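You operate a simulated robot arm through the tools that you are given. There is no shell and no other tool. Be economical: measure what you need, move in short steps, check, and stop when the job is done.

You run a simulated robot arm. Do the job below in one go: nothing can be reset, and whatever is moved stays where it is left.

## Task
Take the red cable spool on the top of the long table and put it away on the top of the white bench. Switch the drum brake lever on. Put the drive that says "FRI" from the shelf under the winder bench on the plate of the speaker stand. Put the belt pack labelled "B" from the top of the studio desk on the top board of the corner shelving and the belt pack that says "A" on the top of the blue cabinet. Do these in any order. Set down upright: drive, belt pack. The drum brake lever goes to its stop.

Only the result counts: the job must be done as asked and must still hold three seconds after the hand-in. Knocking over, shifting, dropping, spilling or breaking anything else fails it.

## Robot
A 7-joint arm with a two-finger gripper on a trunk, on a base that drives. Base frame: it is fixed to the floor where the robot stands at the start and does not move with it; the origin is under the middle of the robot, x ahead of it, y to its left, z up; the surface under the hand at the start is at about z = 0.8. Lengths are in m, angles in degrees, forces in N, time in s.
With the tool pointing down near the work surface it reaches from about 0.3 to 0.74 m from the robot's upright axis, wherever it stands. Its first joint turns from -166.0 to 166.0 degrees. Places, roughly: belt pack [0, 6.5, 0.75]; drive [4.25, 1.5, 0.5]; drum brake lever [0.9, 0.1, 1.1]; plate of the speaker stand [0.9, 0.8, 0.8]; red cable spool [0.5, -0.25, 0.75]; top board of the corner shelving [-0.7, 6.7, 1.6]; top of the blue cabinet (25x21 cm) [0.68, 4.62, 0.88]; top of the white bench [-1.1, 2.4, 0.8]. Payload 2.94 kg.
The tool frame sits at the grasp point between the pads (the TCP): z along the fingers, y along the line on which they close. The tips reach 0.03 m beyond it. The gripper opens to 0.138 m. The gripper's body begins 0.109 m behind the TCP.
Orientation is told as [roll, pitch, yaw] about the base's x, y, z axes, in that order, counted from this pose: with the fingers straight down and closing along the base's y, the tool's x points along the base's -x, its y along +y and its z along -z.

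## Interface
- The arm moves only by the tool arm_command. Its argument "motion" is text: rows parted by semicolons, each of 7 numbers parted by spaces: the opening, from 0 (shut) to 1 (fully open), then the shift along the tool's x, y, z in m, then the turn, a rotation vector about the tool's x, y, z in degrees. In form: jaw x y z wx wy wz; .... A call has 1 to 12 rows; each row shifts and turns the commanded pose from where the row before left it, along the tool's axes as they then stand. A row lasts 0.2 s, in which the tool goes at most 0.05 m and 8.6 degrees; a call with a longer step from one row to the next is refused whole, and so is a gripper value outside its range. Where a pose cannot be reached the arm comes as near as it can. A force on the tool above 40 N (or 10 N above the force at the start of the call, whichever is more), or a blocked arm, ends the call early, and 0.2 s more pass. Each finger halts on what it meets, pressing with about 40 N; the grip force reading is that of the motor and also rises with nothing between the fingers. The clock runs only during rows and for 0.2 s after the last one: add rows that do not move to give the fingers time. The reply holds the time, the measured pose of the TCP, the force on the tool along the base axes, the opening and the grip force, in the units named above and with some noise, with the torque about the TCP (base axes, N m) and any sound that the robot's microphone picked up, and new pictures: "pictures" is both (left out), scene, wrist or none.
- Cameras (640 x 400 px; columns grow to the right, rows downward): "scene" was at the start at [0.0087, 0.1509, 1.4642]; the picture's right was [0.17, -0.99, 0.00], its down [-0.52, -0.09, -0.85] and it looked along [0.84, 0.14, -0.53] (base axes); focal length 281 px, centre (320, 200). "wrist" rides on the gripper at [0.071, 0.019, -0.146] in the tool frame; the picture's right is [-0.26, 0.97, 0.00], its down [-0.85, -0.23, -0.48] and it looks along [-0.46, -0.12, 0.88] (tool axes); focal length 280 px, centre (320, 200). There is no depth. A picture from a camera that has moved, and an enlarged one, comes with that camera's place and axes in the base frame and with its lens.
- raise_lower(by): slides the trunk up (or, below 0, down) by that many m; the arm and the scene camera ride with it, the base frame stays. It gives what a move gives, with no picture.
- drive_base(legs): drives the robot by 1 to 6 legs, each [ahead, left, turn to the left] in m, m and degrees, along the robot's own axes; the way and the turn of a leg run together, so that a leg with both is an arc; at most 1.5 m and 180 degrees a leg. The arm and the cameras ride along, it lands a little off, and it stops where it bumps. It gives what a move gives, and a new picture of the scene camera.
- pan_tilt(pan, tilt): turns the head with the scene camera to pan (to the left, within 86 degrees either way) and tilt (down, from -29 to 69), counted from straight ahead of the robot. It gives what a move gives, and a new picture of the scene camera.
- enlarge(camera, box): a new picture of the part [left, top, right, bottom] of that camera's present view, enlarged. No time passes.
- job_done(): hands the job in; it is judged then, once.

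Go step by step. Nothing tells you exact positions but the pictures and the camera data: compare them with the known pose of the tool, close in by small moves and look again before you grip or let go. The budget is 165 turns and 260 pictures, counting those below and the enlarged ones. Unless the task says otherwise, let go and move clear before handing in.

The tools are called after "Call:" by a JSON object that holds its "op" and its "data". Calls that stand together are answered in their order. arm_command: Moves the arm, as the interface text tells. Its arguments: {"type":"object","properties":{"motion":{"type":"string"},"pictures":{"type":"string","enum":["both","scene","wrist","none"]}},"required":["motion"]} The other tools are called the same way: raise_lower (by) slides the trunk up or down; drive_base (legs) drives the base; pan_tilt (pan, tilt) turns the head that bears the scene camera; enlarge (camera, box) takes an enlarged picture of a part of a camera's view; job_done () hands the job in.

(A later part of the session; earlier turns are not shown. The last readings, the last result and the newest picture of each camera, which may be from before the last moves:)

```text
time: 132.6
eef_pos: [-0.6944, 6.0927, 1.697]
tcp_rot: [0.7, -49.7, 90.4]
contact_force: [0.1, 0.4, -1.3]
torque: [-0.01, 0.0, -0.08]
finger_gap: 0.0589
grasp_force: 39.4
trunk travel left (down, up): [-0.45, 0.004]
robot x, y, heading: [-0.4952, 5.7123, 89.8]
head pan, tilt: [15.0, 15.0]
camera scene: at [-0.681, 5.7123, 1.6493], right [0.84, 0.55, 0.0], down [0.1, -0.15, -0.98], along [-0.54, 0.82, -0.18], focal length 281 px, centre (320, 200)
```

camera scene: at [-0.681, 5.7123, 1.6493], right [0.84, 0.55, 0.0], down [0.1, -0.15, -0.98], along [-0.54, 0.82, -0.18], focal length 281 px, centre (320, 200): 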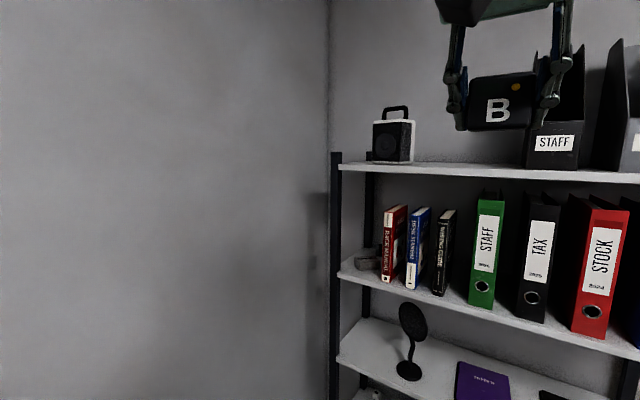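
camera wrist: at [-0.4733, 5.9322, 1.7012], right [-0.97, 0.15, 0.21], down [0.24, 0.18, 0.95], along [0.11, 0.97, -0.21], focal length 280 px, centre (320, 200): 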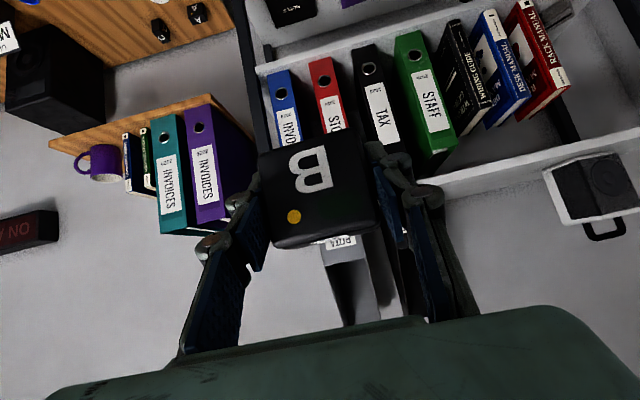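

Now drive ahead 0.28 m with B held above board height.

Call:
{"op": "drive_base", "data": {"legs": [[0.28, 0, 0]]}}

Call:
{"op": "arm_command", "data": {"motion": "0 0 0 0 0 0 0", "pictures": "both"}}

```text
time: 134.5
eef_pos: [-0.686, 6.377, 1.6973]
tcp_rot: [0.7, -49.4, 89.6]
contact_force: [-0.2, 1.3, -2.9]
torque: [-0.03, -0.01, 0.01]
finger_gap: 0.0591
grasp_force: 40.4
trunk travel left (down, up): [-0.45, 0.004]
robot x, y, heading: [-0.4944, 5.9943, 89.1]
head pan, tilt: [15.0, 15.0]
camera scene: at [-0.6781, 5.9973, 1.6485], right [0.85, 0.53, 0.0], down [0.1, -0.16, -0.98], along [-0.52, 0.83, -0.19], focal length 281 px, centre (320, 200)
```

scene: 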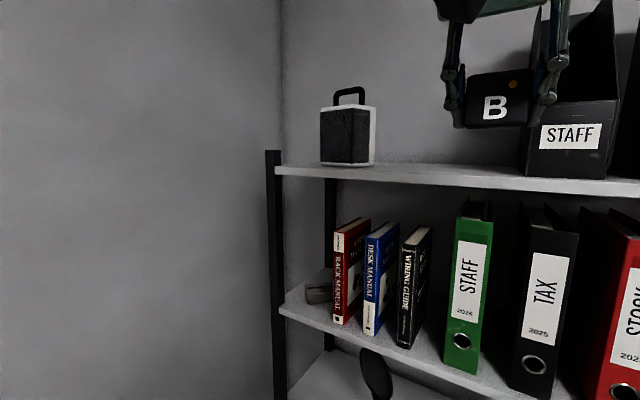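

```text
time: 134.9
eef_pos: [-0.6844, 6.3802, 1.6957]
tcp_rot: [0.7, -49.3, 89.3]
contact_force: [0.6, -1.3, -1.2]
torque: [0.0, -0.01, -0.01]
finger_gap: 0.059
grasp_force: 39.9
trunk travel left (down, up): [-0.45, 0.004]
robot x, y, heading: [-0.4938, 5.996, 89.1]
head pan, tilt: [15.0, 15.0]
camera scene: at [-0.6765, 5.9976, 1.6468], right [0.86, 0.51, 0.0], down [0.1, -0.18, -0.98], along [-0.5, 0.84, -0.2], focal length 281 px, centre (320, 200)
camera wrist: at [-0.7034, 6.2226, 1.7361], right [-0.96, 0.17, 0.21], down [0.24, 0.19, 0.95], along [0.13, 0.97, -0.23], focal length 280 px, centre (320, 200)
```

scene: 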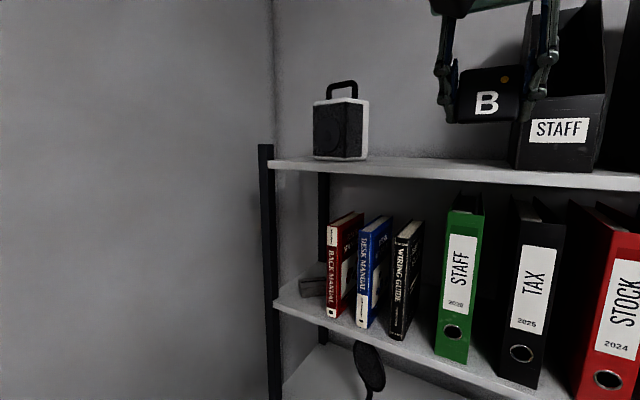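
wrist: 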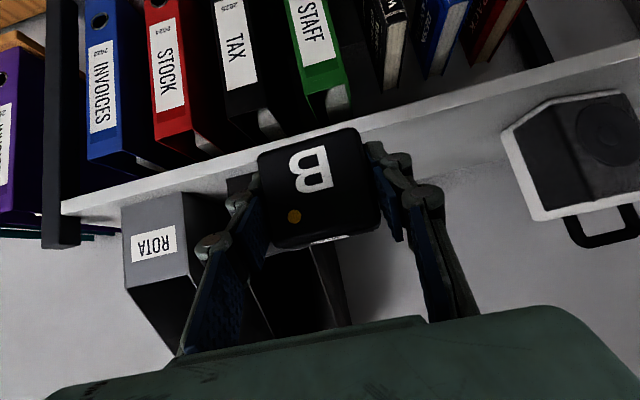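

The board front edge is actually near y≈6.53, z≈1.59. The target gap centre is x≈-0.79, y≈6.60. I'll shift the hand left and drive 0.15 m closer.

Call:
{"op": "arm_command", "data": {"motion": "0 0 0.035 0 0 0 0;0 0 0.035 0 0 0 0;0 0 0.035 0 0 0 0;0 0 0 0 0 0 0", "pictures": "none"}}

Call:
{"op": "drive_base", "data": {"legs": [[0.15, 0, 0]]}}

Call:
{"op": "arm_command", "data": {"motion": "0 0 0 0 0 0 0", "pictures": "both"}}

```text
time: 135.9
eef_pos: [-0.7827, 6.3675, 1.6891]
tcp_rot: [0.7, -49.4, 89.5]
contact_force: [0.1, 0.2, -1.9]
torque: [0.04, -0.02, -0.05]
finger_gap: 0.059
grasp_force: 40.3
out of reach, approached as far as the arm can: row 3
trunk travel left (down, up): [-0.45, 0.004]
robot x, y, heading: [-0.4922, 5.9968, 89.3]
head pan, tilt: [15.0, 15.0]
```

```text
time: 137.3
eef_pos: [-0.7801, 6.5183, 1.6882]
tcp_rot: [0.7, -49.5, 89.6]
contact_force: [-0.3, 0.9, -2.2]
torque: [-0.05, -0.01, 0.02]
finger_gap: 0.059
grasp_force: 38.9
trunk travel left (down, up): [-0.45, 0.004]
robot x, y, heading: [-0.4935, 6.1435, 88.9]
head pan, tilt: [15.0, 15.0]
camera scene: at [-0.649, 6.1584, 1.6415], right [0.97, 0.24, 0.0], down [0.06, -0.25, -0.97], along [-0.23, 0.94, -0.26], focal length 281 px, centre (320, 200)
```

scene: 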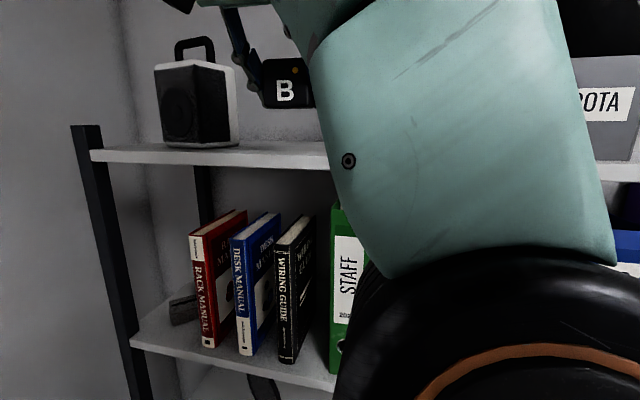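

```text
time: 137.7
eef_pos: [-0.7792, 6.5175, 1.6887]
tcp_rot: [0.6, -49.4, 89.5]
contact_force: [0.4, 0.9, -1.7]
torque: [0.04, 0.0, 0.02]
finger_gap: 0.0591
grasp_force: 40.3
trunk travel left (down, up): [-0.45, 0.004]
robot x, y, heading: [-0.4904, 6.1434, 89.4]
head pan, tilt: [15.0, 15.0]
camera scene: at [-0.6491, 6.1576, 1.6415], right [0.97, 0.24, 0.0], down [0.06, -0.25, -0.97], along [-0.23, 0.94, -0.26], focal length 281 px, centre (320, 200)
camera wrist: at [-0.7982, 6.3605, 1.729], right [-0.96, 0.17, 0.21], down [0.24, 0.19, 0.95], along [0.12, 0.97, -0.22], focal length 280 px, centre (320, 200)
```

scene: 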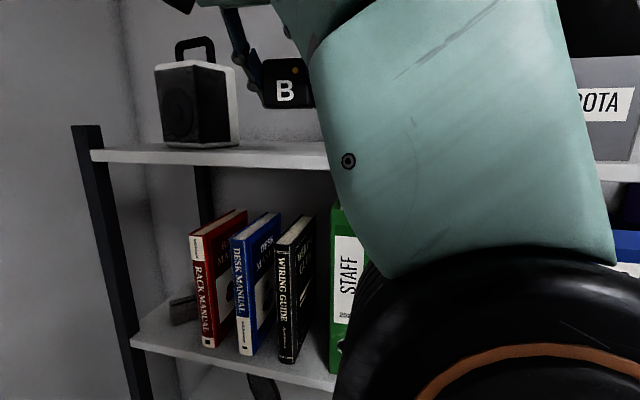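
wrist: 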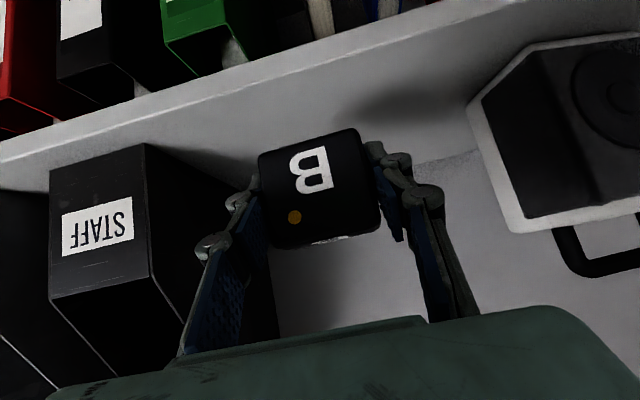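

B is above the board with space between the holder and the bag. Advance and descend partway.

Call:
{"op": "arm_command", "data": {"motion": "0 -0.009 0 0.029 0 0 0;0 -0.009 0 0.029 0 0 0;0 -0.009 0 0.029 0 0 0;0 0 0 0 0 0 0", "pictures": "wrist"}}

```text
time: 138.7
eef_pos: [-0.7807, 6.6006, 1.6534]
tcp_rot: [0.7, -49.6, 89.3]
contact_force: [0.0, 0.2, -1.4]
torque: [-0.04, 0.03, 0.03]
finger_gap: 0.0589
grasp_force: 39.9
trunk travel left (down, up): [-0.45, 0.004]
robot x, y, heading: [-0.4913, 6.1463, 88.8]
head pan, tilt: [15.0, 15.0]
camera wrist: at [-0.7993, 6.4432, 1.6934], right [-0.96, 0.17, 0.21], down [0.24, 0.19, 0.95], along [0.12, 0.97, -0.22], focal length 280 px, centre (320, 200)
```

wrist: 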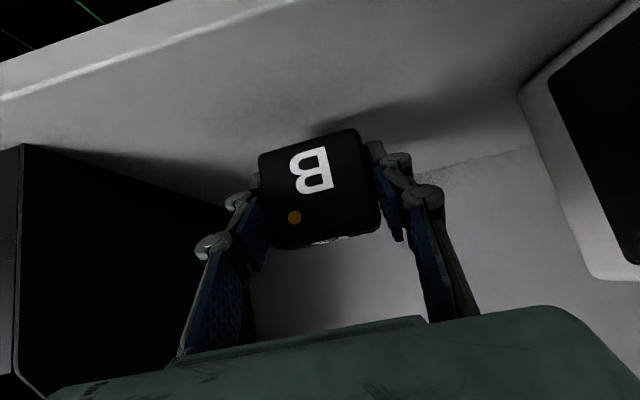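

Now descend straight down in small steps until contact.

Call:
{"op": "arm_command", "data": {"motion": "0 0.0077 0 0.0064 0 0 0;0 0.0046 0 0.0039 0 0 0;0 0.0046 0 0.0039 0 0 0;0 0.0046 0 0.0039 0 0 0;0 0.0046 0 0.0039 0 0 0;0 0.0046 0 0.0039 0 0 0;0 0.0046 0 0.0039 0 0 0;0 0.0046 0 0.0039 0 0 0;0 0 0 0 0 0 0", "pictures": "wrist"}}

```text
time: 140.0
eef_pos: [-0.78, 6.5995, 1.6281]
tcp_rot: [1.8, -50.9, 88.9]
contact_force: [-0.9, -1.4, 7.5]
torque: [0.11, -0.25, -0.01]
finger_gap: 0.0591
grasp_force: 39.8
trunk travel left (down, up): [-0.45, 0.004]
robot x, y, heading: [-0.4906, 6.1421, 89.2]
head pan, tilt: [15.0, 15.0]
stopped in row 6: the force on the tool passed its limit at 45 N (the readings are from after the stop); the commanded pose is now the measured one
camera wrist: at [-0.7976, 6.4416, 1.6642], right [-0.96, 0.16, 0.22], down [0.25, 0.17, 0.95], along [0.12, 0.97, -0.2], focal length 280 px, centre (320, 200)
```

wrist: 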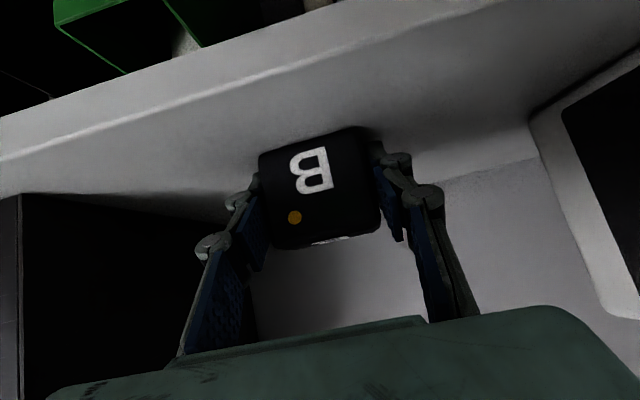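

B is resting on the board. Open and back out along the tool axis.

Call:
{"op": "arm_command", "data": {"motion": "0.3 0 0 0 0 0 0;0.57 0 0 0 0 0 0;0.57 0 0 0 0 0 0;0.57 0 0 0 0 0 0;0.57 0 0 -0.03 0 0 0;0.57 0 0 -0.04 0 0 0;0.57 0 0 -0.04 0 0 0;0.57 0 0 0 0 0 0", "pictures": "wrist"}}

```text
time: 141.8
eef_pos: [-0.7775, 6.5136, 1.6988]
tcp_rot: [1.6, -50.7, 89.0]
contact_force: [0.0, 0.1, 0.4]
torque: [-0.02, 0.05, 0.05]
finger_gap: 0.0788
grasp_force: 0.0
trunk travel left (down, up): [-0.45, 0.004]
robot x, y, heading: [-0.493, 6.1437, 89.1]
head pan, tilt: [15.0, 15.0]
camera wrist: at [-0.7949, 6.3555, 1.735], right [-0.96, 0.16, 0.22], down [0.25, 0.17, 0.95], along [0.12, 0.97, -0.2], focal length 280 px, centre (320, 200)
```

wrist: 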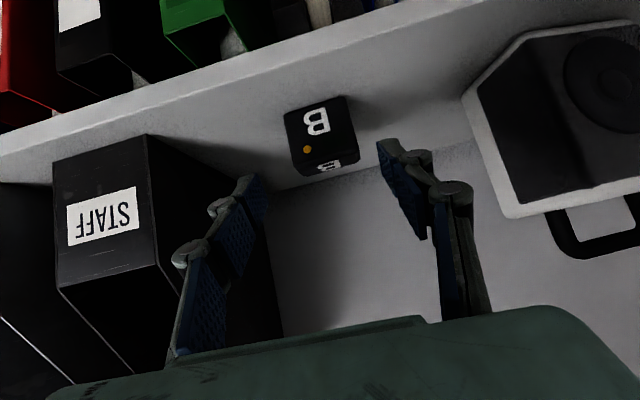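

B stands upright on the top board. I'll back away along the same path and then set up for A.

Call:
{"op": "drive_base", "data": {"legs": [[-0.44, 0, 0.5]]}}

Call:
{"op": "arm_command", "data": {"motion": "0.57 0 -0.04 0 0 8 0;0.57 0 -0.04 0 0 8 0;0.57 0 -0.04 0 0 8 0;0.57 0 -0.045 0 0 0 0;0.57 0 -0.045 0 0 0 0;0.57 0 -0.045 0 0 0 0;0.57 0 -0.04 0.04 0 0 0;0.57 0 0 0.045 0 0 0;0.57 0 0 0.045 0 0 0;0.57 0 0 0.045 0 0 0;0.57 0 0 0 0 0 0", "pictures": "none"}}

Call:
{"op": "raise_lower", "data": {"by": -0.15}}

Call:
{"op": "pan_tilt", "data": {"pan": 0, "tilt": 35}}

```text
time: 144.4
eef_pos: [-0.7885, 6.0825, 1.6991]
tcp_rot: [1.6, -50.8, 89.1]
contact_force: [-0.2, 0.1, 0.6]
torque: [0.01, -0.02, 0.03]
finger_gap: 0.0786
grasp_force: 0.1
trunk travel left (down, up): [-0.45, 0.004]
robot x, y, heading: [-0.4978, 5.7121, 89.1]
head pan, tilt: [15.0, 15.0]
camera scene: at [-0.6561, 5.7257, 1.6415], right [0.97, 0.24, 0.0], down [0.06, -0.25, -0.97], along [-0.24, 0.94, -0.26], focal length 281 px, centre (320, 200)
```

scene: 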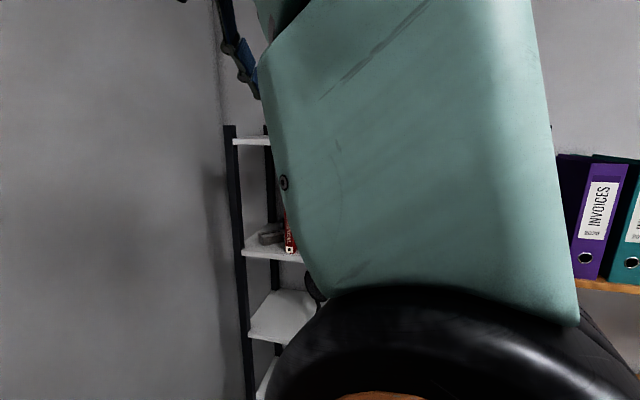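

```text
refused: row 7 steps farther than a row can; nothing moved
```

```text
time: 146.2
eef_pos: [-0.7877, 6.0828, 1.5484]
tcp_rot: [1.6, -50.7, 89.1]
contact_force: [-0.9, -0.5, 0.4]
torque: [-0.01, -0.02, -0.02]
finger_gap: 0.0783
grasp_force: 0.1
trunk travel left (down, up): [-0.3, 0.154]
robot x, y, heading: [-0.4986, 5.7124, 89.2]
head pan, tilt: [15.0, 15.0]
```

```text
time: 147.0
eef_pos: [-0.7879, 6.0829, 1.5483]
tcp_rot: [1.6, -50.7, 89.1]
contact_force: [0.3, -0.7, -0.5]
torque: [0.0, 0.02, -0.01]
finger_gap: 0.0789
grasp_force: 0.1
trunk travel left (down, up): [-0.3, 0.154]
robot x, y, heading: [-0.4975, 5.7111, 89.2]
head pan, tilt: [0.0, 35.0]
camera scene: at [-0.632, 5.7238, 1.4596], right [1.0, -0.01, 0.0], down [-0.01, -0.57, -0.82], along [0.01, 0.82, -0.57], focal length 281 px, centre (320, 200)
```

scene: 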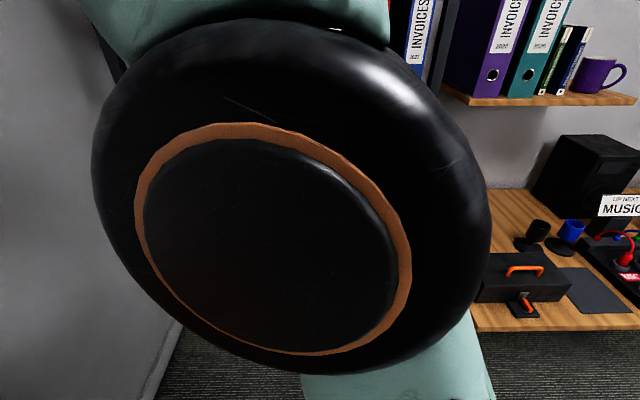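

Call:
{"op": "arm_command", "data": {"motion": "0.57 0 -0.04 0 0 8 0;0.57 0 -0.04 0 0 8 0;0.57 0 -0.04 0 0 8 0;0.57 0 -0.045 0 0 2 0;0.57 0 -0.045 0 0 0 0;0.57 0 -0.045 0 0 0 0;0.57 0.02 -0.02 0.03 0 0 0;0.57 0.02 -0.02 0.035 0 0 0;0.57 0.015 0 0.04 0 0 0;0.57 0.015 0 0.04 0 0 0;0.57 0.015 0 0.04 0 0 0;0.57 0 0 0 0 0 0", "pictures": "none"}}

Call:
{"op": "drive_base", "data": {"legs": [[0, -0.62, 0.8]]}}

Call:
{"op": "pan_tilt", "data": {"pan": 10, "tilt": 40}}

```text
time: 149.6
eef_pos: [-0.5466, 6.1173, 1.3117]
tcp_rot: [-1.2, -35.1, 90.9]
contact_force: [-1.2, 0.3, -0.5]
torque: [0.02, 0.0, -0.01]
finger_gap: 0.0786
grasp_force: 0.2
out of reach, approached as far as the arm can: row 1, 2, 3
trunk travel left (down, up): [-0.3, 0.154]
robot x, y, heading: [-0.5, 5.7111, 89.0]
head pan, tilt: [0.0, 35.0]
```

```text
time: 155.6
eef_pos: [0.0749, 6.1112, 1.3124]
tcp_rot: [-1.3, -35.0, 91.6]
contact_force: [0.1, 0.9, 0.9]
torque: [-0.02, 0.03, 0.0]
finger_gap: 0.0786
grasp_force: 0.0
trunk travel left (down, up): [-0.3, 0.154]
robot x, y, heading: [0.1271, 5.7123, 89.9]
head pan, tilt: [0.0, 35.0]
camera scene: at [-0.0049, 5.7169, 1.4595], right [1.0, 0.0, 0.0], down [0.0, -0.57, -0.82], along [0.0, 0.82, -0.57], focal length 281 px, centre (320, 200)
```

scene: 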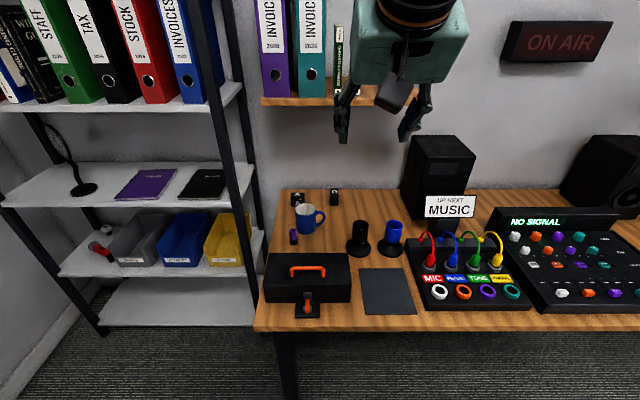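

```text
time: 156.3
eef_pos: [0.0768, 6.1105, 1.3137]
tcp_rot: [-1.2, -35.0, 91.6]
contact_force: [-0.5, 0.3, -0.5]
torque: [0.0, -0.03, 0.0]
finger_gap: 0.0785
grasp_force: 0.0
trunk travel left (down, up): [-0.3, 0.154]
robot x, y, heading: [0.1312, 5.7087, 90.2]
head pan, tilt: [10.0, 40.0]
camera scene: at [-0.0197, 5.7126, 1.452], right [0.99, 0.17, 0.0], down [0.11, -0.63, -0.77], along [-0.13, 0.75, -0.64], focal length 281 px, centre (320, 200)
```

scene: 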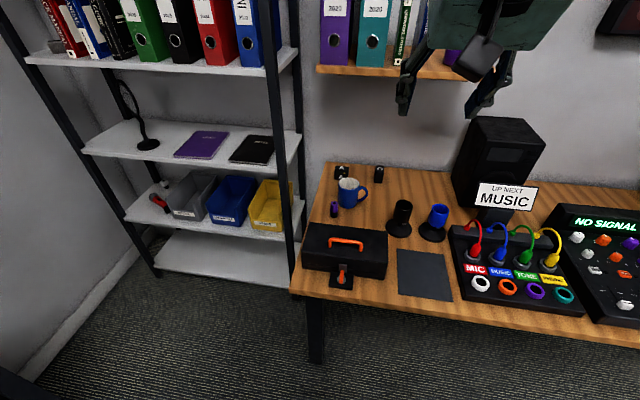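

A is at about (-0.102, 6.74, 0.765). I'll drive in 0.26 m, base below the desk edge and clear of its leg.

Call:
{"op": "drive_base", "data": {"legs": [[0.12, -0.04, 0], [0.13, 0, 0]]}}

```text
time: 158.4
eef_pos: [0.115, 6.3613, 1.3124]
tcp_rot: [-1.2, -35.0, 91.6]
contact_force: [0.3, 0.1, -0.3]
torque: [-0.01, -0.01, -0.02]
finger_gap: 0.0788
grasp_force: 0.0
trunk travel left (down, up): [-0.3, 0.154]
robot x, y, heading: [0.1676, 5.9589, 89.9]
head pan, tilt: [10.0, 40.0]
camera scene: at [0.0201, 5.9627, 1.452], right [0.98, 0.17, 0.0], down [0.11, -0.63, -0.77], along [-0.13, 0.75, -0.64], focal length 281 px, centre (320, 200)
```

scene: 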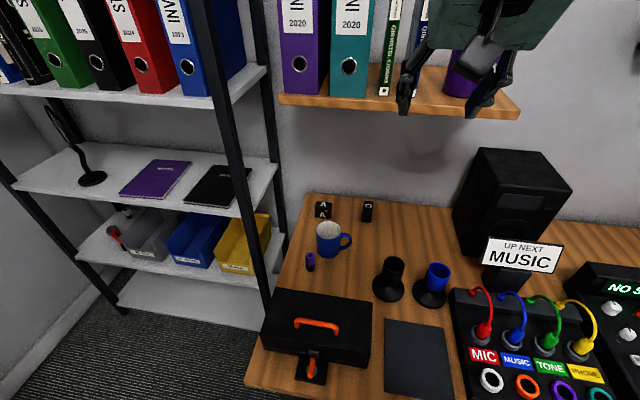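

Call:
{"op": "arm_command", "data": {"motion": "0.7 -0.0104 0.0198 0.038 0 5 0;0.7 -0.0104 0.0198 0.038 0 5 0;0.7 -0.0104 0.0198 0.038 0 0 0;0.7 -0.0104 0.0198 0.038 0 0 0;0.7 -0.0104 0.0198 0.038 0 0 0;0.7 -0.0104 0.0198 0.038 0 0 0;0.7 -0.0104 0.0198 0.038 0 0 0;0.7 -0.0104 0.0198 0.038 0 0 0;0.7 -0.0104 0.0198 0.038 0 0 0;0.7 -0.0104 0.0198 0.038 0 0 0;0.7 -0.0104 0.0198 0.038 0 0 0;0.7 0 0 0 0 0 0", "pictures": "both"}}

```text
time: 160.3
eef_pos: [-0.0431, 6.5659, 1.0802]
tcp_rot: [-1.0, -24.8, 91.0]
contact_force: [1.3, -8.3, 3.1]
torque: [1.16, 0.07, -0.11]
finger_gap: 0.0966
grasp_force: 0.1
trunk travel left (down, up): [-0.3, 0.154]
robot x, y, heading: [0.1679, 5.9564, 89.7]
head pan, tilt: [10.0, 40.0]
stopped in row 9: the force on the tool passed its limit at 76 N (the readings are from after the stop); the commanded pose is now the measured one
camera scene: at [0.0206, 5.9598, 1.4521], right [0.98, 0.17, 0.0], down [0.11, -0.63, -0.77], along [-0.13, 0.76, -0.64], focal length 281 px, centre (320, 200)
camera wrist: at [-0.0611, 6.4377, 1.1807], right [-0.97, 0.23, 0.1], down [0.21, 0.57, 0.79], along [0.13, 0.79, -0.6], focal length 280 px, centre (320, 200)
```

scene: 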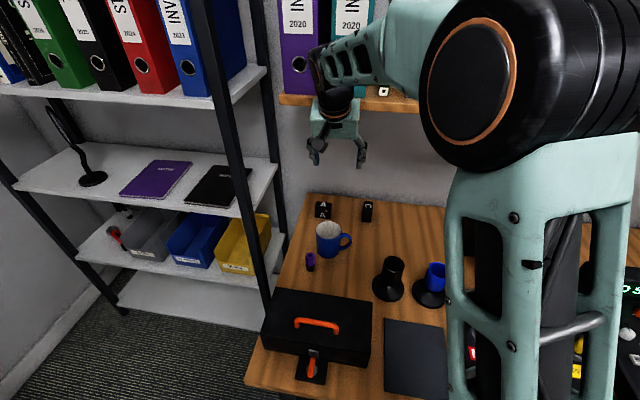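
wrist: 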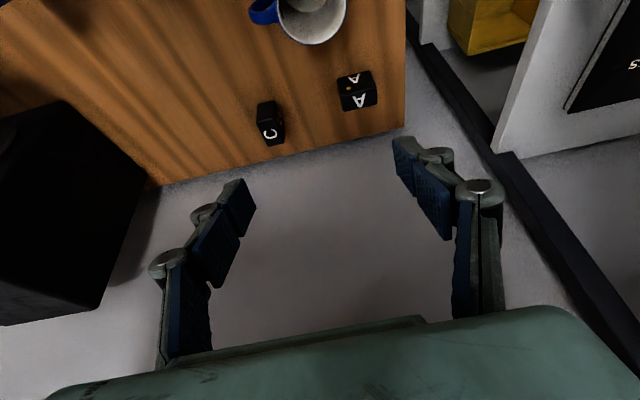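

The wrist touched the wall shelf. I'll back off first and check the shelf.

Call:
{"op": "arm_command", "data": {"motion": "0.7 0.036 0 -0.017 0 0 0;0.7 0.036 0 -0.017 0 0 0;0.7 0.036 0 -0.017 0 0 0;0.7 0.019 0 0.04 0 0 0;0.7 0.019 0 0.04 0 0 0;0.7 0 0 0 0 0 0", "pictures": "scene"}}

Call:
{"op": "pan_tilt", "data": {"pan": 8, "tilt": 20}}

```text
time: 161.7
eef_pos: [-0.0394, 6.4496, 0.9912]
tcp_rot: [-1.1, -24.8, 91.0]
contact_force: [0.4, -1.0, 0.0]
torque: [0.01, 0.01, 0.0]
finger_gap: 0.0965
grasp_force: 0.0
trunk travel left (down, up): [-0.3, 0.154]
robot x, y, heading: [0.17, 5.9574, 90.3]
head pan, tilt: [10.0, 40.0]
camera scene: at [0.02, 5.9623, 1.452], right [0.98, 0.17, 0.0], down [0.11, -0.63, -0.77], along [-0.13, 0.75, -0.64], focal length 281 px, centre (320, 200)
```

scene: 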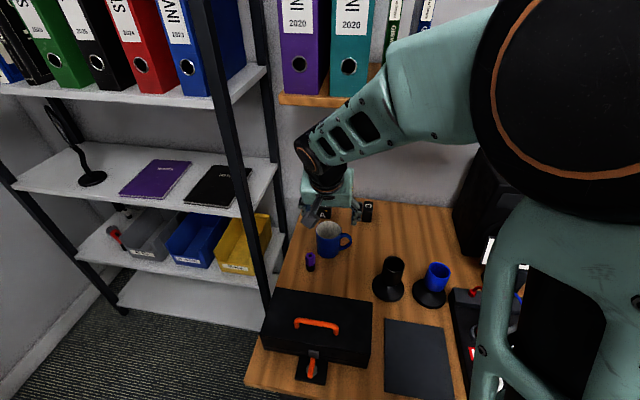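

```text
time: 162.5
eef_pos: [-0.0378, 6.4499, 0.9931]
tcp_rot: [-1.0, -24.8, 90.9]
contact_force: [0.6, 0.1, 0.1]
torque: [0.01, -0.03, 0.01]
finger_gap: 0.0965
grasp_force: 0.0
trunk travel left (down, up): [-0.3, 0.154]
robot x, y, heading: [0.167, 5.9571, 90.0]
head pan, tilt: [8.0, 20.0]
camera scene: at [0.0219, 5.9708, 1.4833], right [0.99, 0.14, 0.0], down [0.05, -0.34, -0.94], along [-0.13, 0.93, -0.34], focal length 281 px, centre (320, 200)
```

scene: 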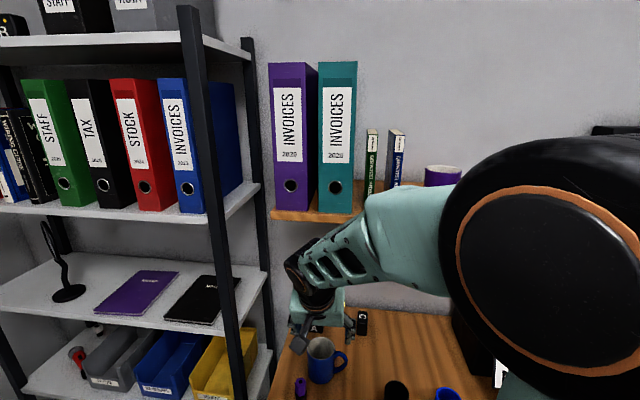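

Shelf contents are undisturbed. I'll go lower first, then forward at z≈0.90, over the mug and under the shelf.

Call:
{"op": "arm_command", "data": {"motion": "0.7 0.013 0.0217 0.028 0 0 0;0.7 0.013 0.0217 0.028 0 0 0;0.7 0.013 0.0217 0.028 0 0 0;0.7 -0.0385 0 0.018 0 0 0;0.7 -0.0385 0 0.018 0 0 0;0.7 -0.0385 0 0.018 0 0 0;0.7 -0.0385 0 0.018 0 0 0;0.7 0 0 0 0 0 0", "pictures": "both"}}

```text
time: 164.3
eef_pos: [-0.1047, 6.6126, 0.893]
tcp_rot: [-1.0, -24.9, 90.9]
contact_force: [-0.1, -0.5, -0.8]
torque: [0.02, 0.04, 0.01]
finger_gap: 0.0965
grasp_force: 0.0
trunk travel left (down, up): [-0.3, 0.154]
robot x, y, heading: [0.17, 5.9592, 90.0]
head pan, tilt: [8.0, 20.0]
camera scene: at [0.0219, 5.9709, 1.4834], right [0.99, 0.14, 0.0], down [0.05, -0.34, -0.94], along [-0.13, 0.93, -0.34], focal length 281 px, centre (320, 200)
camera wrist: at [-0.123, 6.4857, 0.9941], right [-0.97, 0.23, 0.09], down [0.21, 0.57, 0.79], along [0.13, 0.79, -0.6], focal length 280 px, centre (320, 200)
```

scene: 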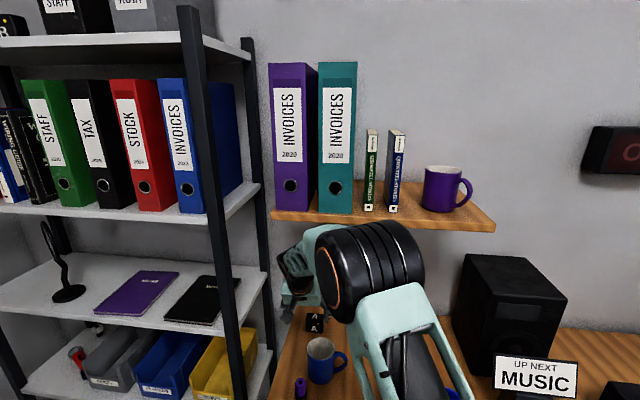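
wrist: 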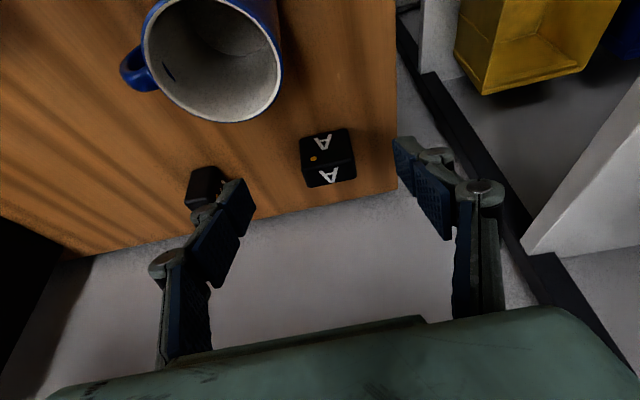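

A's centre is near (-0.099, 6.73). Advance along a line down onto it.

Call:
{"op": "arm_command", "data": {"motion": "0.65 -0.0113 -0.001 0.0335 0 0 0;0.65 -0.0113 -0.001 0.0335 0 0 0;0.65 -0.0113 -0.001 0.0335 0 0 0;0.65 -0.0113 -0.001 0.0335 0 0 0;0.65 0 0 0 0 0 0", "pictures": "wrist"}}

```text
time: 165.5
eef_pos: [-0.1004, 6.7092, 0.791]
tcp_rot: [-0.9, -24.8, 91.0]
contact_force: [0.6, -0.7, -1.0]
torque: [0.04, 0.03, 0.03]
finger_gap: 0.0898
grasp_force: 0.1
trunk travel left (down, up): [-0.3, 0.154]
robot x, y, heading: [0.1691, 5.9579, 89.9]
head pan, tilt: [8.0, 20.0]
camera wrist: at [-0.119, 6.5833, 0.8915], right [-0.97, 0.23, 0.09], down [0.21, 0.57, 0.79], along [0.13, 0.79, -0.6], focal length 280 px, centre (320, 200)
```

wrist: 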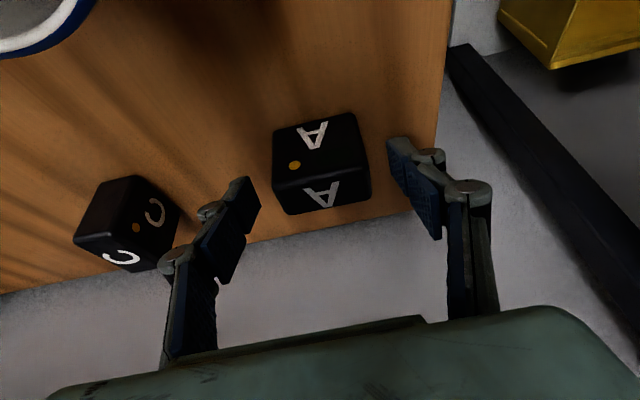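

Call:
{"op": "arm_command", "data": {"motion": "0.65 -0.011 0 0.035 0 0 0;0.65 0 0 0 0 0 0;0.3 0 0 0 0 0 0;0 0 0 0 0 0 0;0 0 0 0 0 0 0;0 0 0 0 0 0 0", "pictures": "wrist"}}

```text
time: 166.9
eef_pos: [-0.0981, 6.7354, 0.7663]
tcp_rot: [-1.1, -24.8, 91.0]
contact_force: [-0.3, -0.6, 0.0]
torque: [0.02, 0.06, 0.01]
finger_gap: 0.0589
grasp_force: 39.9
trunk travel left (down, up): [-0.3, 0.154]
robot x, y, heading: [0.1703, 5.9558, 89.9]
head pan, tilt: [8.0, 20.0]
camera wrist: at [-0.1183, 6.6098, 0.8671], right [-0.97, 0.23, 0.09], down [0.21, 0.57, 0.79], along [0.13, 0.79, -0.6], focal length 280 px, centre (320, 200)
```

wrist: 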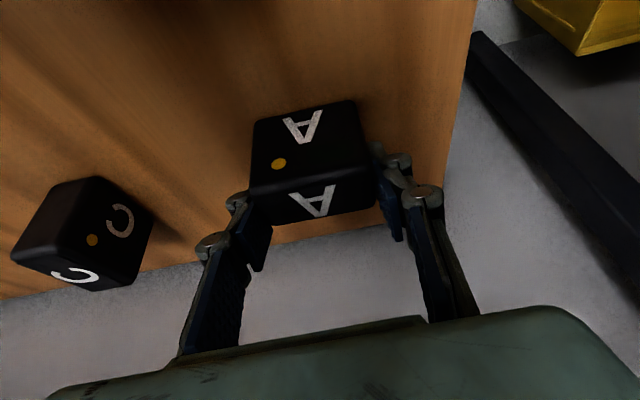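

A is gripped. I retrace the path out: up, back, over the mug, under the shelf.

Call:
{"op": "arm_command", "data": {"motion": "0 -0.0085 0 -0.018 0 0 0;0 0.0113 0 -0.032 0 0 0;0 0.0113 0 -0.032 0 0 0;0 0.0113 0 -0.032 0 0 0;0 0.0113 0 -0.032 0 0 0;0 0.015 0.01 -0.032 0 0 0;0 0.0187 0.01 -0.029 0 0 0;0 0.04 0 -0.019 0 0 0;0 0.04 0 -0.019 0 0 0;0 0.04 0 -0.019 0 0 0;0 0.04 0 -0.019 0 0 0;0 0 0 0 0 0 0", "pictures": "both"}}

```text
time: 169.5
eef_pos: [-0.121, 6.4074, 0.9274]
tcp_rot: [-1.1, -24.8, 90.9]
contact_force: [0.6, 0.5, -1.1]
torque: [0.06, 0.05, -0.03]
finger_gap: 0.0588
grasp_force: 40.9
trunk travel left (down, up): [-0.3, 0.154]
robot x, y, heading: [0.1696, 5.9589, 90.0]
head pan, tilt: [8.0, 20.0]
camera scene: at [0.0218, 5.9707, 1.4834], right [0.99, 0.14, 0.0], down [0.05, -0.34, -0.94], along [-0.13, 0.93, -0.34], focal length 281 px, centre (320, 200)
camera wrist: at [-0.14, 6.281, 1.0276], right [-0.97, 0.23, 0.09], down [0.21, 0.57, 0.79], along [0.13, 0.79, -0.6], focal length 280 px, centre (320, 200)
```

scene: 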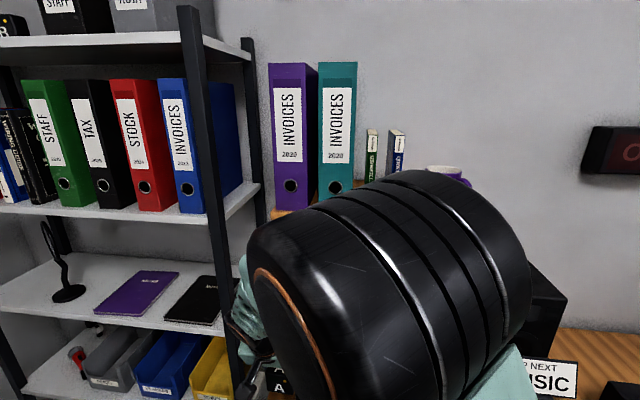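
wrist: 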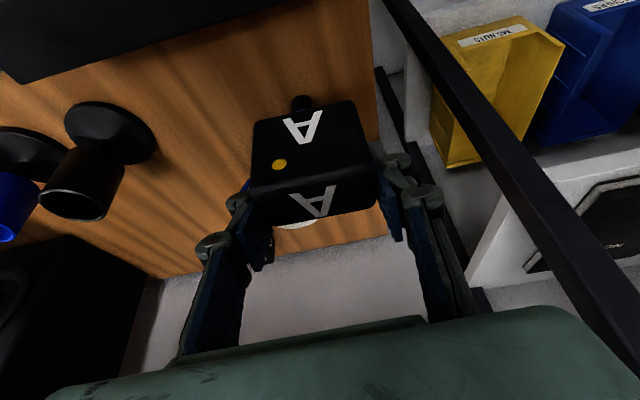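

Raise the hand and bring it in front, then head for the blue cabinet.

Call:
{"op": "arm_command", "data": {"motion": "0 -0.0148 -0.03 -0.0317 0 0 0;0 -0.0148 -0.03 -0.0317 0 0 0;0 -0.0148 -0.03 -0.0317 0 0 0;0 -0.0148 -0.03 -0.0317 0 0 0;0 -0.0148 -0.03 -0.0317 0 0 0;0 -0.0148 -0.03 -0.0317 0 0 0;0 -0.0148 -0.03 -0.0317 0 0 0;0 -0.0148 -0.03 -0.0317 0 0 0;0 -0.0148 -0.03 -0.0317 0 0 0;0 0 0 0 0 0 0", "pictures": "none"}}

Call:
{"op": "drive_base", "data": {"legs": [[-0.5, 0, 0], [0, 0, -90], [-0.3, 0, 0]]}}

Call:
{"op": "pan_tilt", "data": {"pan": -40, "tilt": 30}}

```text
time: 171.7
eef_pos: [0.1432, 6.4081, 1.2417]
tcp_rot: [-1.2, -24.6, 91.0]
contact_force: [0.7, -0.3, -1.0]
torque: [0.04, 0.01, 0.02]
finger_gap: 0.059
grasp_force: 40.0
trunk travel left (down, up): [-0.3, 0.154]
robot x, y, heading: [0.1707, 5.9541, 90.1]
head pan, tilt: [8.0, 20.0]
```

```text
time: 180.1
eef_pos: [0.314, 5.4809, 1.2414]
tcp_rot: [-1.2, -24.7, 3.0]
contact_force: [-0.3, 0.5, -1.9]
torque: [-0.01, -0.02, 0.02]
finger_gap: 0.0586
grasp_force: 40.5
trunk travel left (down, up): [-0.3, 0.154]
robot x, y, heading: [-0.1362, 5.4405, 2.0]
head pan, tilt: [8.0, 20.0]
camera scene: at [-0.1373, 5.5301, 1.4819], right [-0.46, -0.89, 0.0], down [-0.32, 0.16, -0.93], along [0.83, -0.43, -0.36], focal length 281 px, centre (320, 200)
```

scene: 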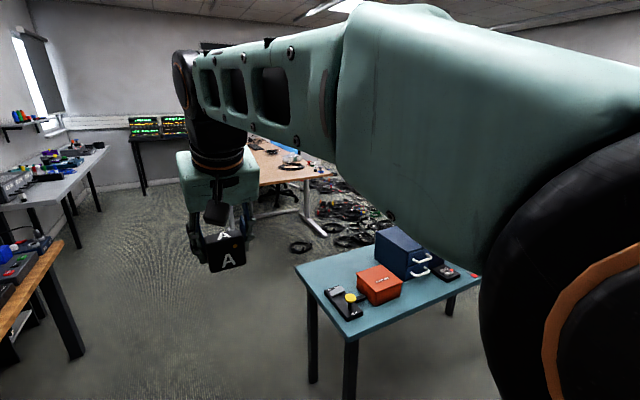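

```text
time: 181.2
eef_pos: [0.3144, 5.482, 1.2408]
tcp_rot: [-1.2, -24.8, 3.0]
contact_force: [0.2, -0.1, -1.2]
torque: [-0.02, 0.01, 0.0]
finger_gap: 0.0584
grasp_force: 40.2
trunk travel left (down, up): [-0.3, 0.154]
robot x, y, heading: [-0.1355, 5.4372, 1.9]
head pan, tilt: [-40.0, 30.0]
camera scene: at [-0.1483, 5.5171, 1.4674], right [-0.62, -0.79, 0.0], down [-0.39, 0.31, -0.87], along [0.68, -0.53, -0.5], focal length 281 px, centre (320, 200)
```

scene: 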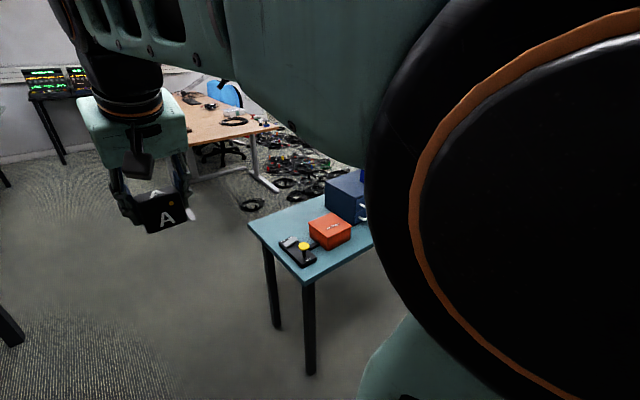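

Call:
{"op": "drive_base", "data": {"legs": [[0, -0.83, -1.5]]}}

Call:
{"op": "pan_tilt", "data": {"pan": -8, "tilt": 35}}

```text
time: 189.0
eef_pos: [0.3341, 4.6282, 1.2405]
tcp_rot: [-1.0, -24.6, 1.8]
contact_force: [0.2, 0.1, -2.3]
torque: [-0.01, 0.02, 0.01]
finger_gap: 0.0587
grasp_force: 40.2
trunk travel left (down, up): [-0.3, 0.154]
robot x, y, heading: [-0.1148, 4.5959, 0.6]
head pan, tilt: [-40.0, 30.0]
camera scene: at [-0.1272, 4.6732, 1.4673], right [-0.63, -0.77, 0.0], down [-0.39, 0.32, -0.87], along [0.67, -0.55, -0.5], focal length 281 px, centre (320, 200)
```

scene: 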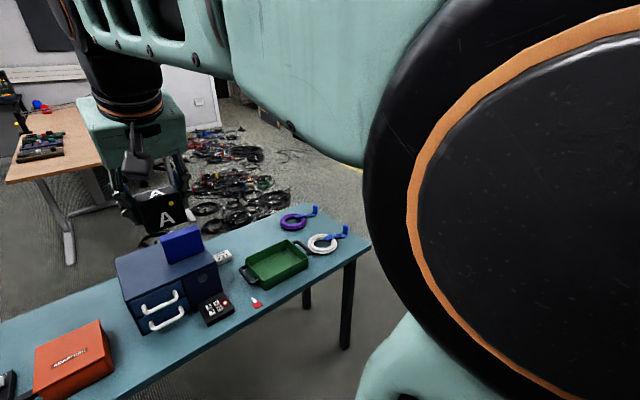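

```text
time: 190.0
eef_pos: [0.3355, 4.6281, 1.2415]
tcp_rot: [-1.1, -24.6, 1.8]
contact_force: [-0.7, -0.1, -1.8]
torque: [-0.01, -0.03, 0.01]
finger_gap: 0.0588
grasp_force: 40.2
trunk travel left (down, up): [-0.3, 0.154]
robot x, y, heading: [-0.1177, 4.596, 0.8]
head pan, tilt: [-8.0, 35.0]
camera scene: at [-0.1192, 4.6858, 1.4654], right [-0.5, -0.87, 0.0], down [-0.45, 0.26, -0.85], along [0.74, -0.42, -0.52], focal length 281 px, centre (320, 200)
```

scene: 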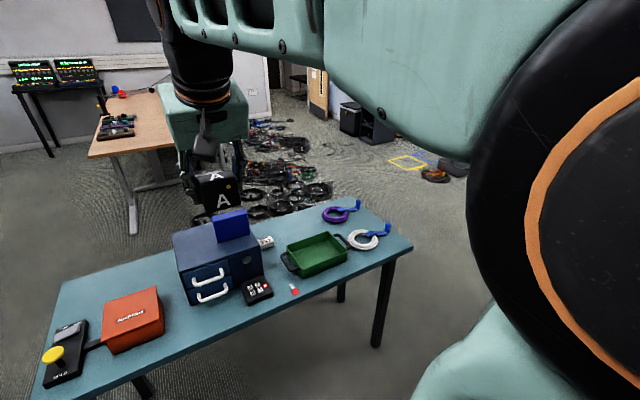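

Cabinet top spans about x 0.55–0.77, y 4.51–4.745, with a blue block on the right half. I'll set A on the left-front part, near (0.605, 4.69). Moving 0.1 m closer first.

Call:
{"op": "drive_base", "data": {"legs": [[0.1, 0.06, -1]]}}

Call:
{"op": "arm_command", "data": {"motion": "0 0.0055 0 0.044 0 0 0;0 0.0055 0 0.044 0 0 0;0 -0.04 0 0.019 0 0 0;0 0 0 0 0 0 0", "pictures": "both"}}

```text
time: 191.2
eef_pos: [0.4334, 4.6826, 1.2401]
tcp_rot: [-1.2, -24.5, 1.0]
contact_force: [0.0, -0.2, -1.0]
torque: [0.01, -0.01, -0.02]
finger_gap: 0.0589
grasp_force: 39.9
trunk travel left (down, up): [-0.3, 0.154]
robot x, y, heading: [-0.0213, 4.656, -0.2]
head pan, tilt: [-8.0, 35.0]
camera scene: at [-0.0201, 4.7476, 1.4653], right [-0.51, -0.86, 0.0], down [-0.45, 0.27, -0.85], along [0.73, -0.44, -0.52], focal length 281 px, centre (320, 200)
```

scene: 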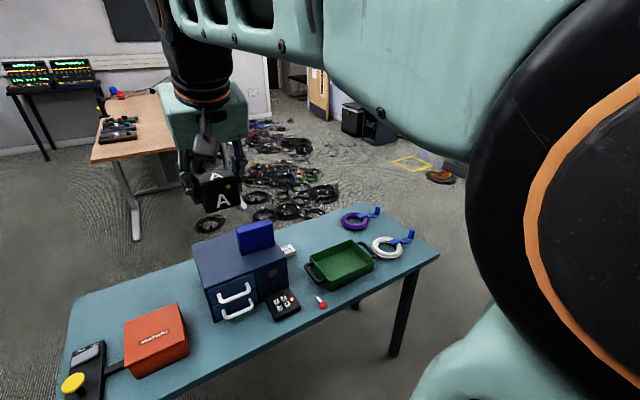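

```text
time: 192.2
eef_pos: [0.5011, 4.6834, 1.1546]
tcp_rot: [-1.2, -24.5, 0.9]
contact_force: [0.5, 0.3, -2.0]
torque: [0.01, 0.0, 0.03]
finger_gap: 0.0588
grasp_force: 40.2
trunk travel left (down, up): [-0.3, 0.154]
robot x, y, heading: [-0.0157, 4.6545, -0.6]
head pan, tilt: [-8.0, 35.0]
camera scene: at [-0.0105, 4.7808, 1.4596], right [-0.14, -0.99, 0.0], down [-0.57, 0.08, -0.82], along [0.81, -0.12, -0.57], focal length 281 px, centre (320, 200)
camera wrist: at [0.3775, 4.7023, 1.2568], right [0.23, 0.97, 0.09], down [0.58, -0.21, 0.79], along [0.78, -0.13, -0.61], focal length 280 px, centre (320, 200)
```

scene: 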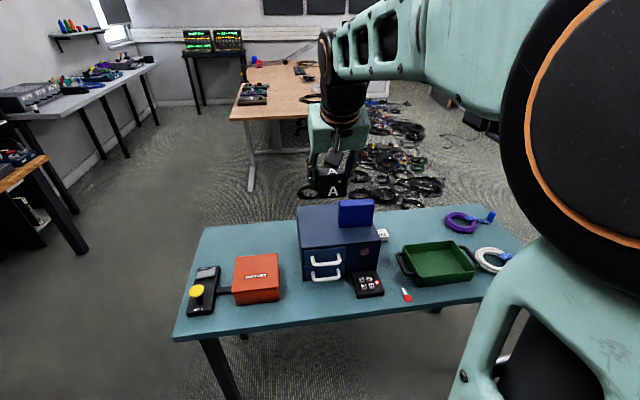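
wrist: 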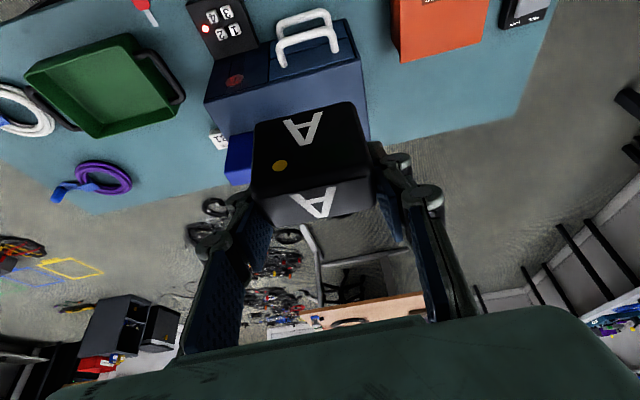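

Free zone on the cabinet: y 4.62–4.745, x 0.575–0.775. Target (0.632, 4.69). Descend to just above.

Call:
{"op": "arm_command", "data": {"motion": "0 -0.0054 0.001 0.0402 0 0 0;0 -0.0054 0.001 0.0402 0 0 0;0 -0.0054 0.001 0.0402 0 0 0;0 -0.0054 0.001 0.0402 0 0 0;0 -0.0054 0.001 0.0402 0 0 0;0 -0.0054 0.001 0.0402 0 0 0;0 0 0 0 0 0 0", "pictures": "both"}}

```text
time: 193.8
eef_pos: [0.6344, 4.6868, 0.948]
tcp_rot: [-1.0, -24.5, 0.9]
contact_force: [0.0, -0.1, -1.5]
torque: [-0.01, -0.05, -0.01]
finger_gap: 0.0587
grasp_force: 40.2
trunk travel left (down, up): [-0.3, 0.154]
robot x, y, heading: [-0.02, 4.6569, -0.3]
head pan, tilt: [-8.0, 35.0]
camera scene: at [-0.0103, 4.7808, 1.4595], right [-0.14, -0.99, 0.0], down [-0.57, 0.08, -0.82], along [0.81, -0.12, -0.57], focal length 281 px, centre (320, 200)
camera wrist: at [0.5101, 4.7068, 1.0497], right [0.23, 0.97, 0.09], down [0.58, -0.21, 0.79], along [0.78, -0.13, -0.61], focal length 280 px, centre (320, 200)
```

scene: 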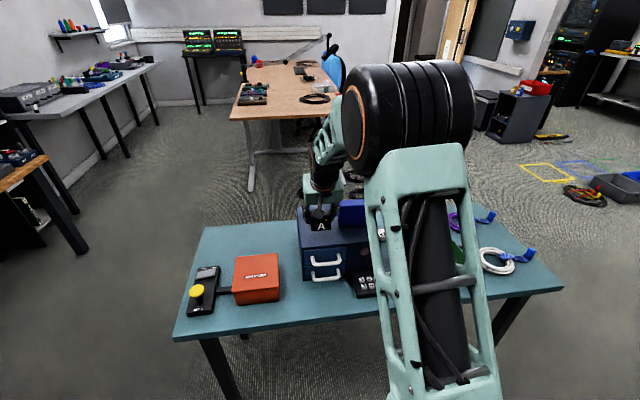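
wrist: 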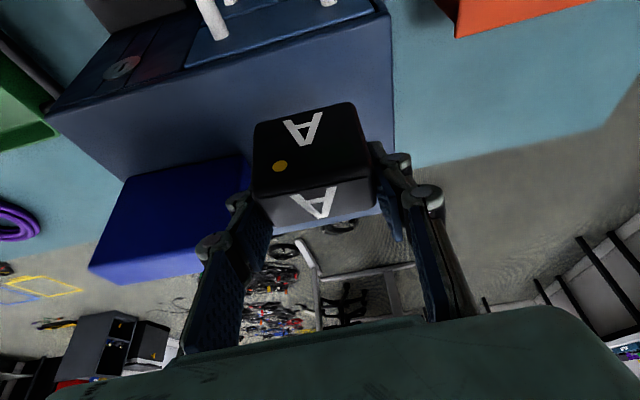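

Call:
{"op": "arm_command", "data": {"motion": "0 0.004 0.003 0.009 0 0 0;0 0.0025 0 0.0054 0 0 0;0 0.0025 0 0.0054 0 0 0;0 0.0025 0 0.0054 0 0 0;0 0.0025 0 0.0054 0 0 0;0 0.0025 0 0.0054 0 0 0;0 0.0025 0 0.0054 0 0 0;0 0.0025 0 0.0054 0 0 0;0 0.0025 0 0.0054 0 0 0;0 0 0 0 0 0 0", "pictures": "wrist"}}

```text
time: 195.9
eef_pos: [0.6369, 4.6862, 0.9026]
tcp_rot: [-1.1, -25.8, 0.8]
contact_force: [-4.7, 0.0, 16.0]
torque: [0.53, 0.26, 0.22]
finger_gap: 0.0588
grasp_force: 40.0
trunk travel left (down, up): [-0.3, 0.154]
robot x, y, heading: [-0.0209, 4.6589, -0.4]
head pan, tilt: [-8.0, 35.0]
stopped in row 10: the force on the tool passed its limit at 43 N (the readings are from after the stop); the commanded pose is now the measured one
camera wrist: at [0.5096, 4.7063, 1.0009], right [0.23, 0.97, 0.1], down [0.56, -0.21, 0.8], along [0.8, -0.13, -0.59], focal length 280 px, centre (320, 200)
```

wrist: 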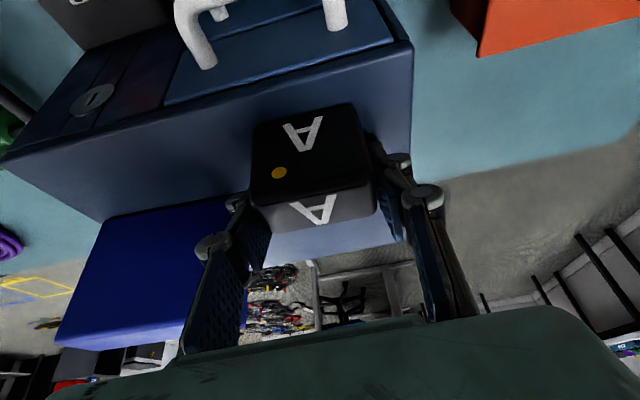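

Contact made. Open slightly and back out along the tool axis.

Call:
{"op": "arm_command", "data": {"motion": "0.3 0 0 0 0 0 0;0.54 0 0 0 0 0 0;0.54 0 0 0 0 0 0;0.54 0 0 0 0 0 0;0.54 0 0 -0.03 0 0 0;0.54 0 0 -0.04 0 0 0;0.54 0 0 -0.04 0 0 0;0.54 0 0 -0.04 0 0 0;0.54 0 0 0 0 0 0", "pictures": "both"}}

```text
time: 197.9
eef_pos: [0.5716, 4.6909, 1.0327]
tcp_rot: [-1.2, -25.3, 0.8]
contact_force: [0.1, -0.7, 0.0]
torque: [-0.01, 0.0, 0.0]
finger_gap: 0.0747
grasp_force: 0.1
trunk travel left (down, up): [-0.3, 0.154]
robot x, y, heading: [-0.0183, 4.6592, 0.1]
head pan, tilt: [-8.0, 35.0]
camera scene: at [-0.0109, 4.7808, 1.4595], right [-0.14, -0.99, 0.0], down [-0.57, 0.08, -0.82], along [0.81, -0.12, -0.57], focal length 281 px, centre (320, 200)
camera wrist: at [0.4455, 4.7095, 1.1328], right [0.23, 0.97, 0.1], down [0.57, -0.21, 0.8], along [0.79, -0.13, -0.6], focal length 280 px, centre (320, 200)
```

scene: 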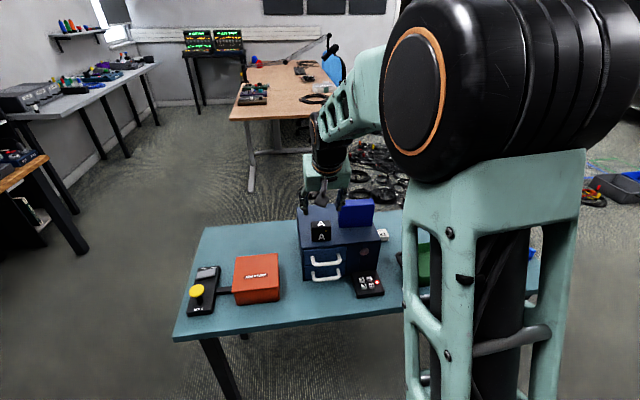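
wrist: 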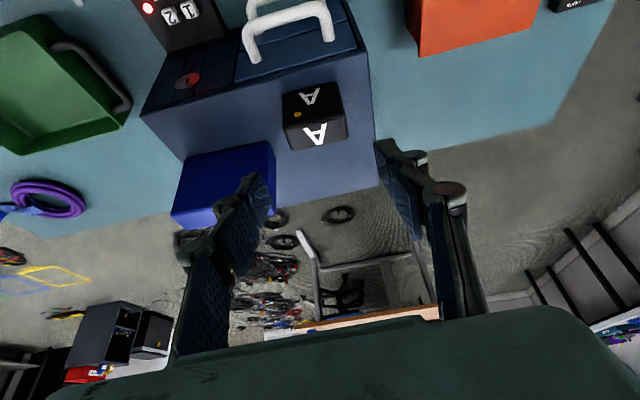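

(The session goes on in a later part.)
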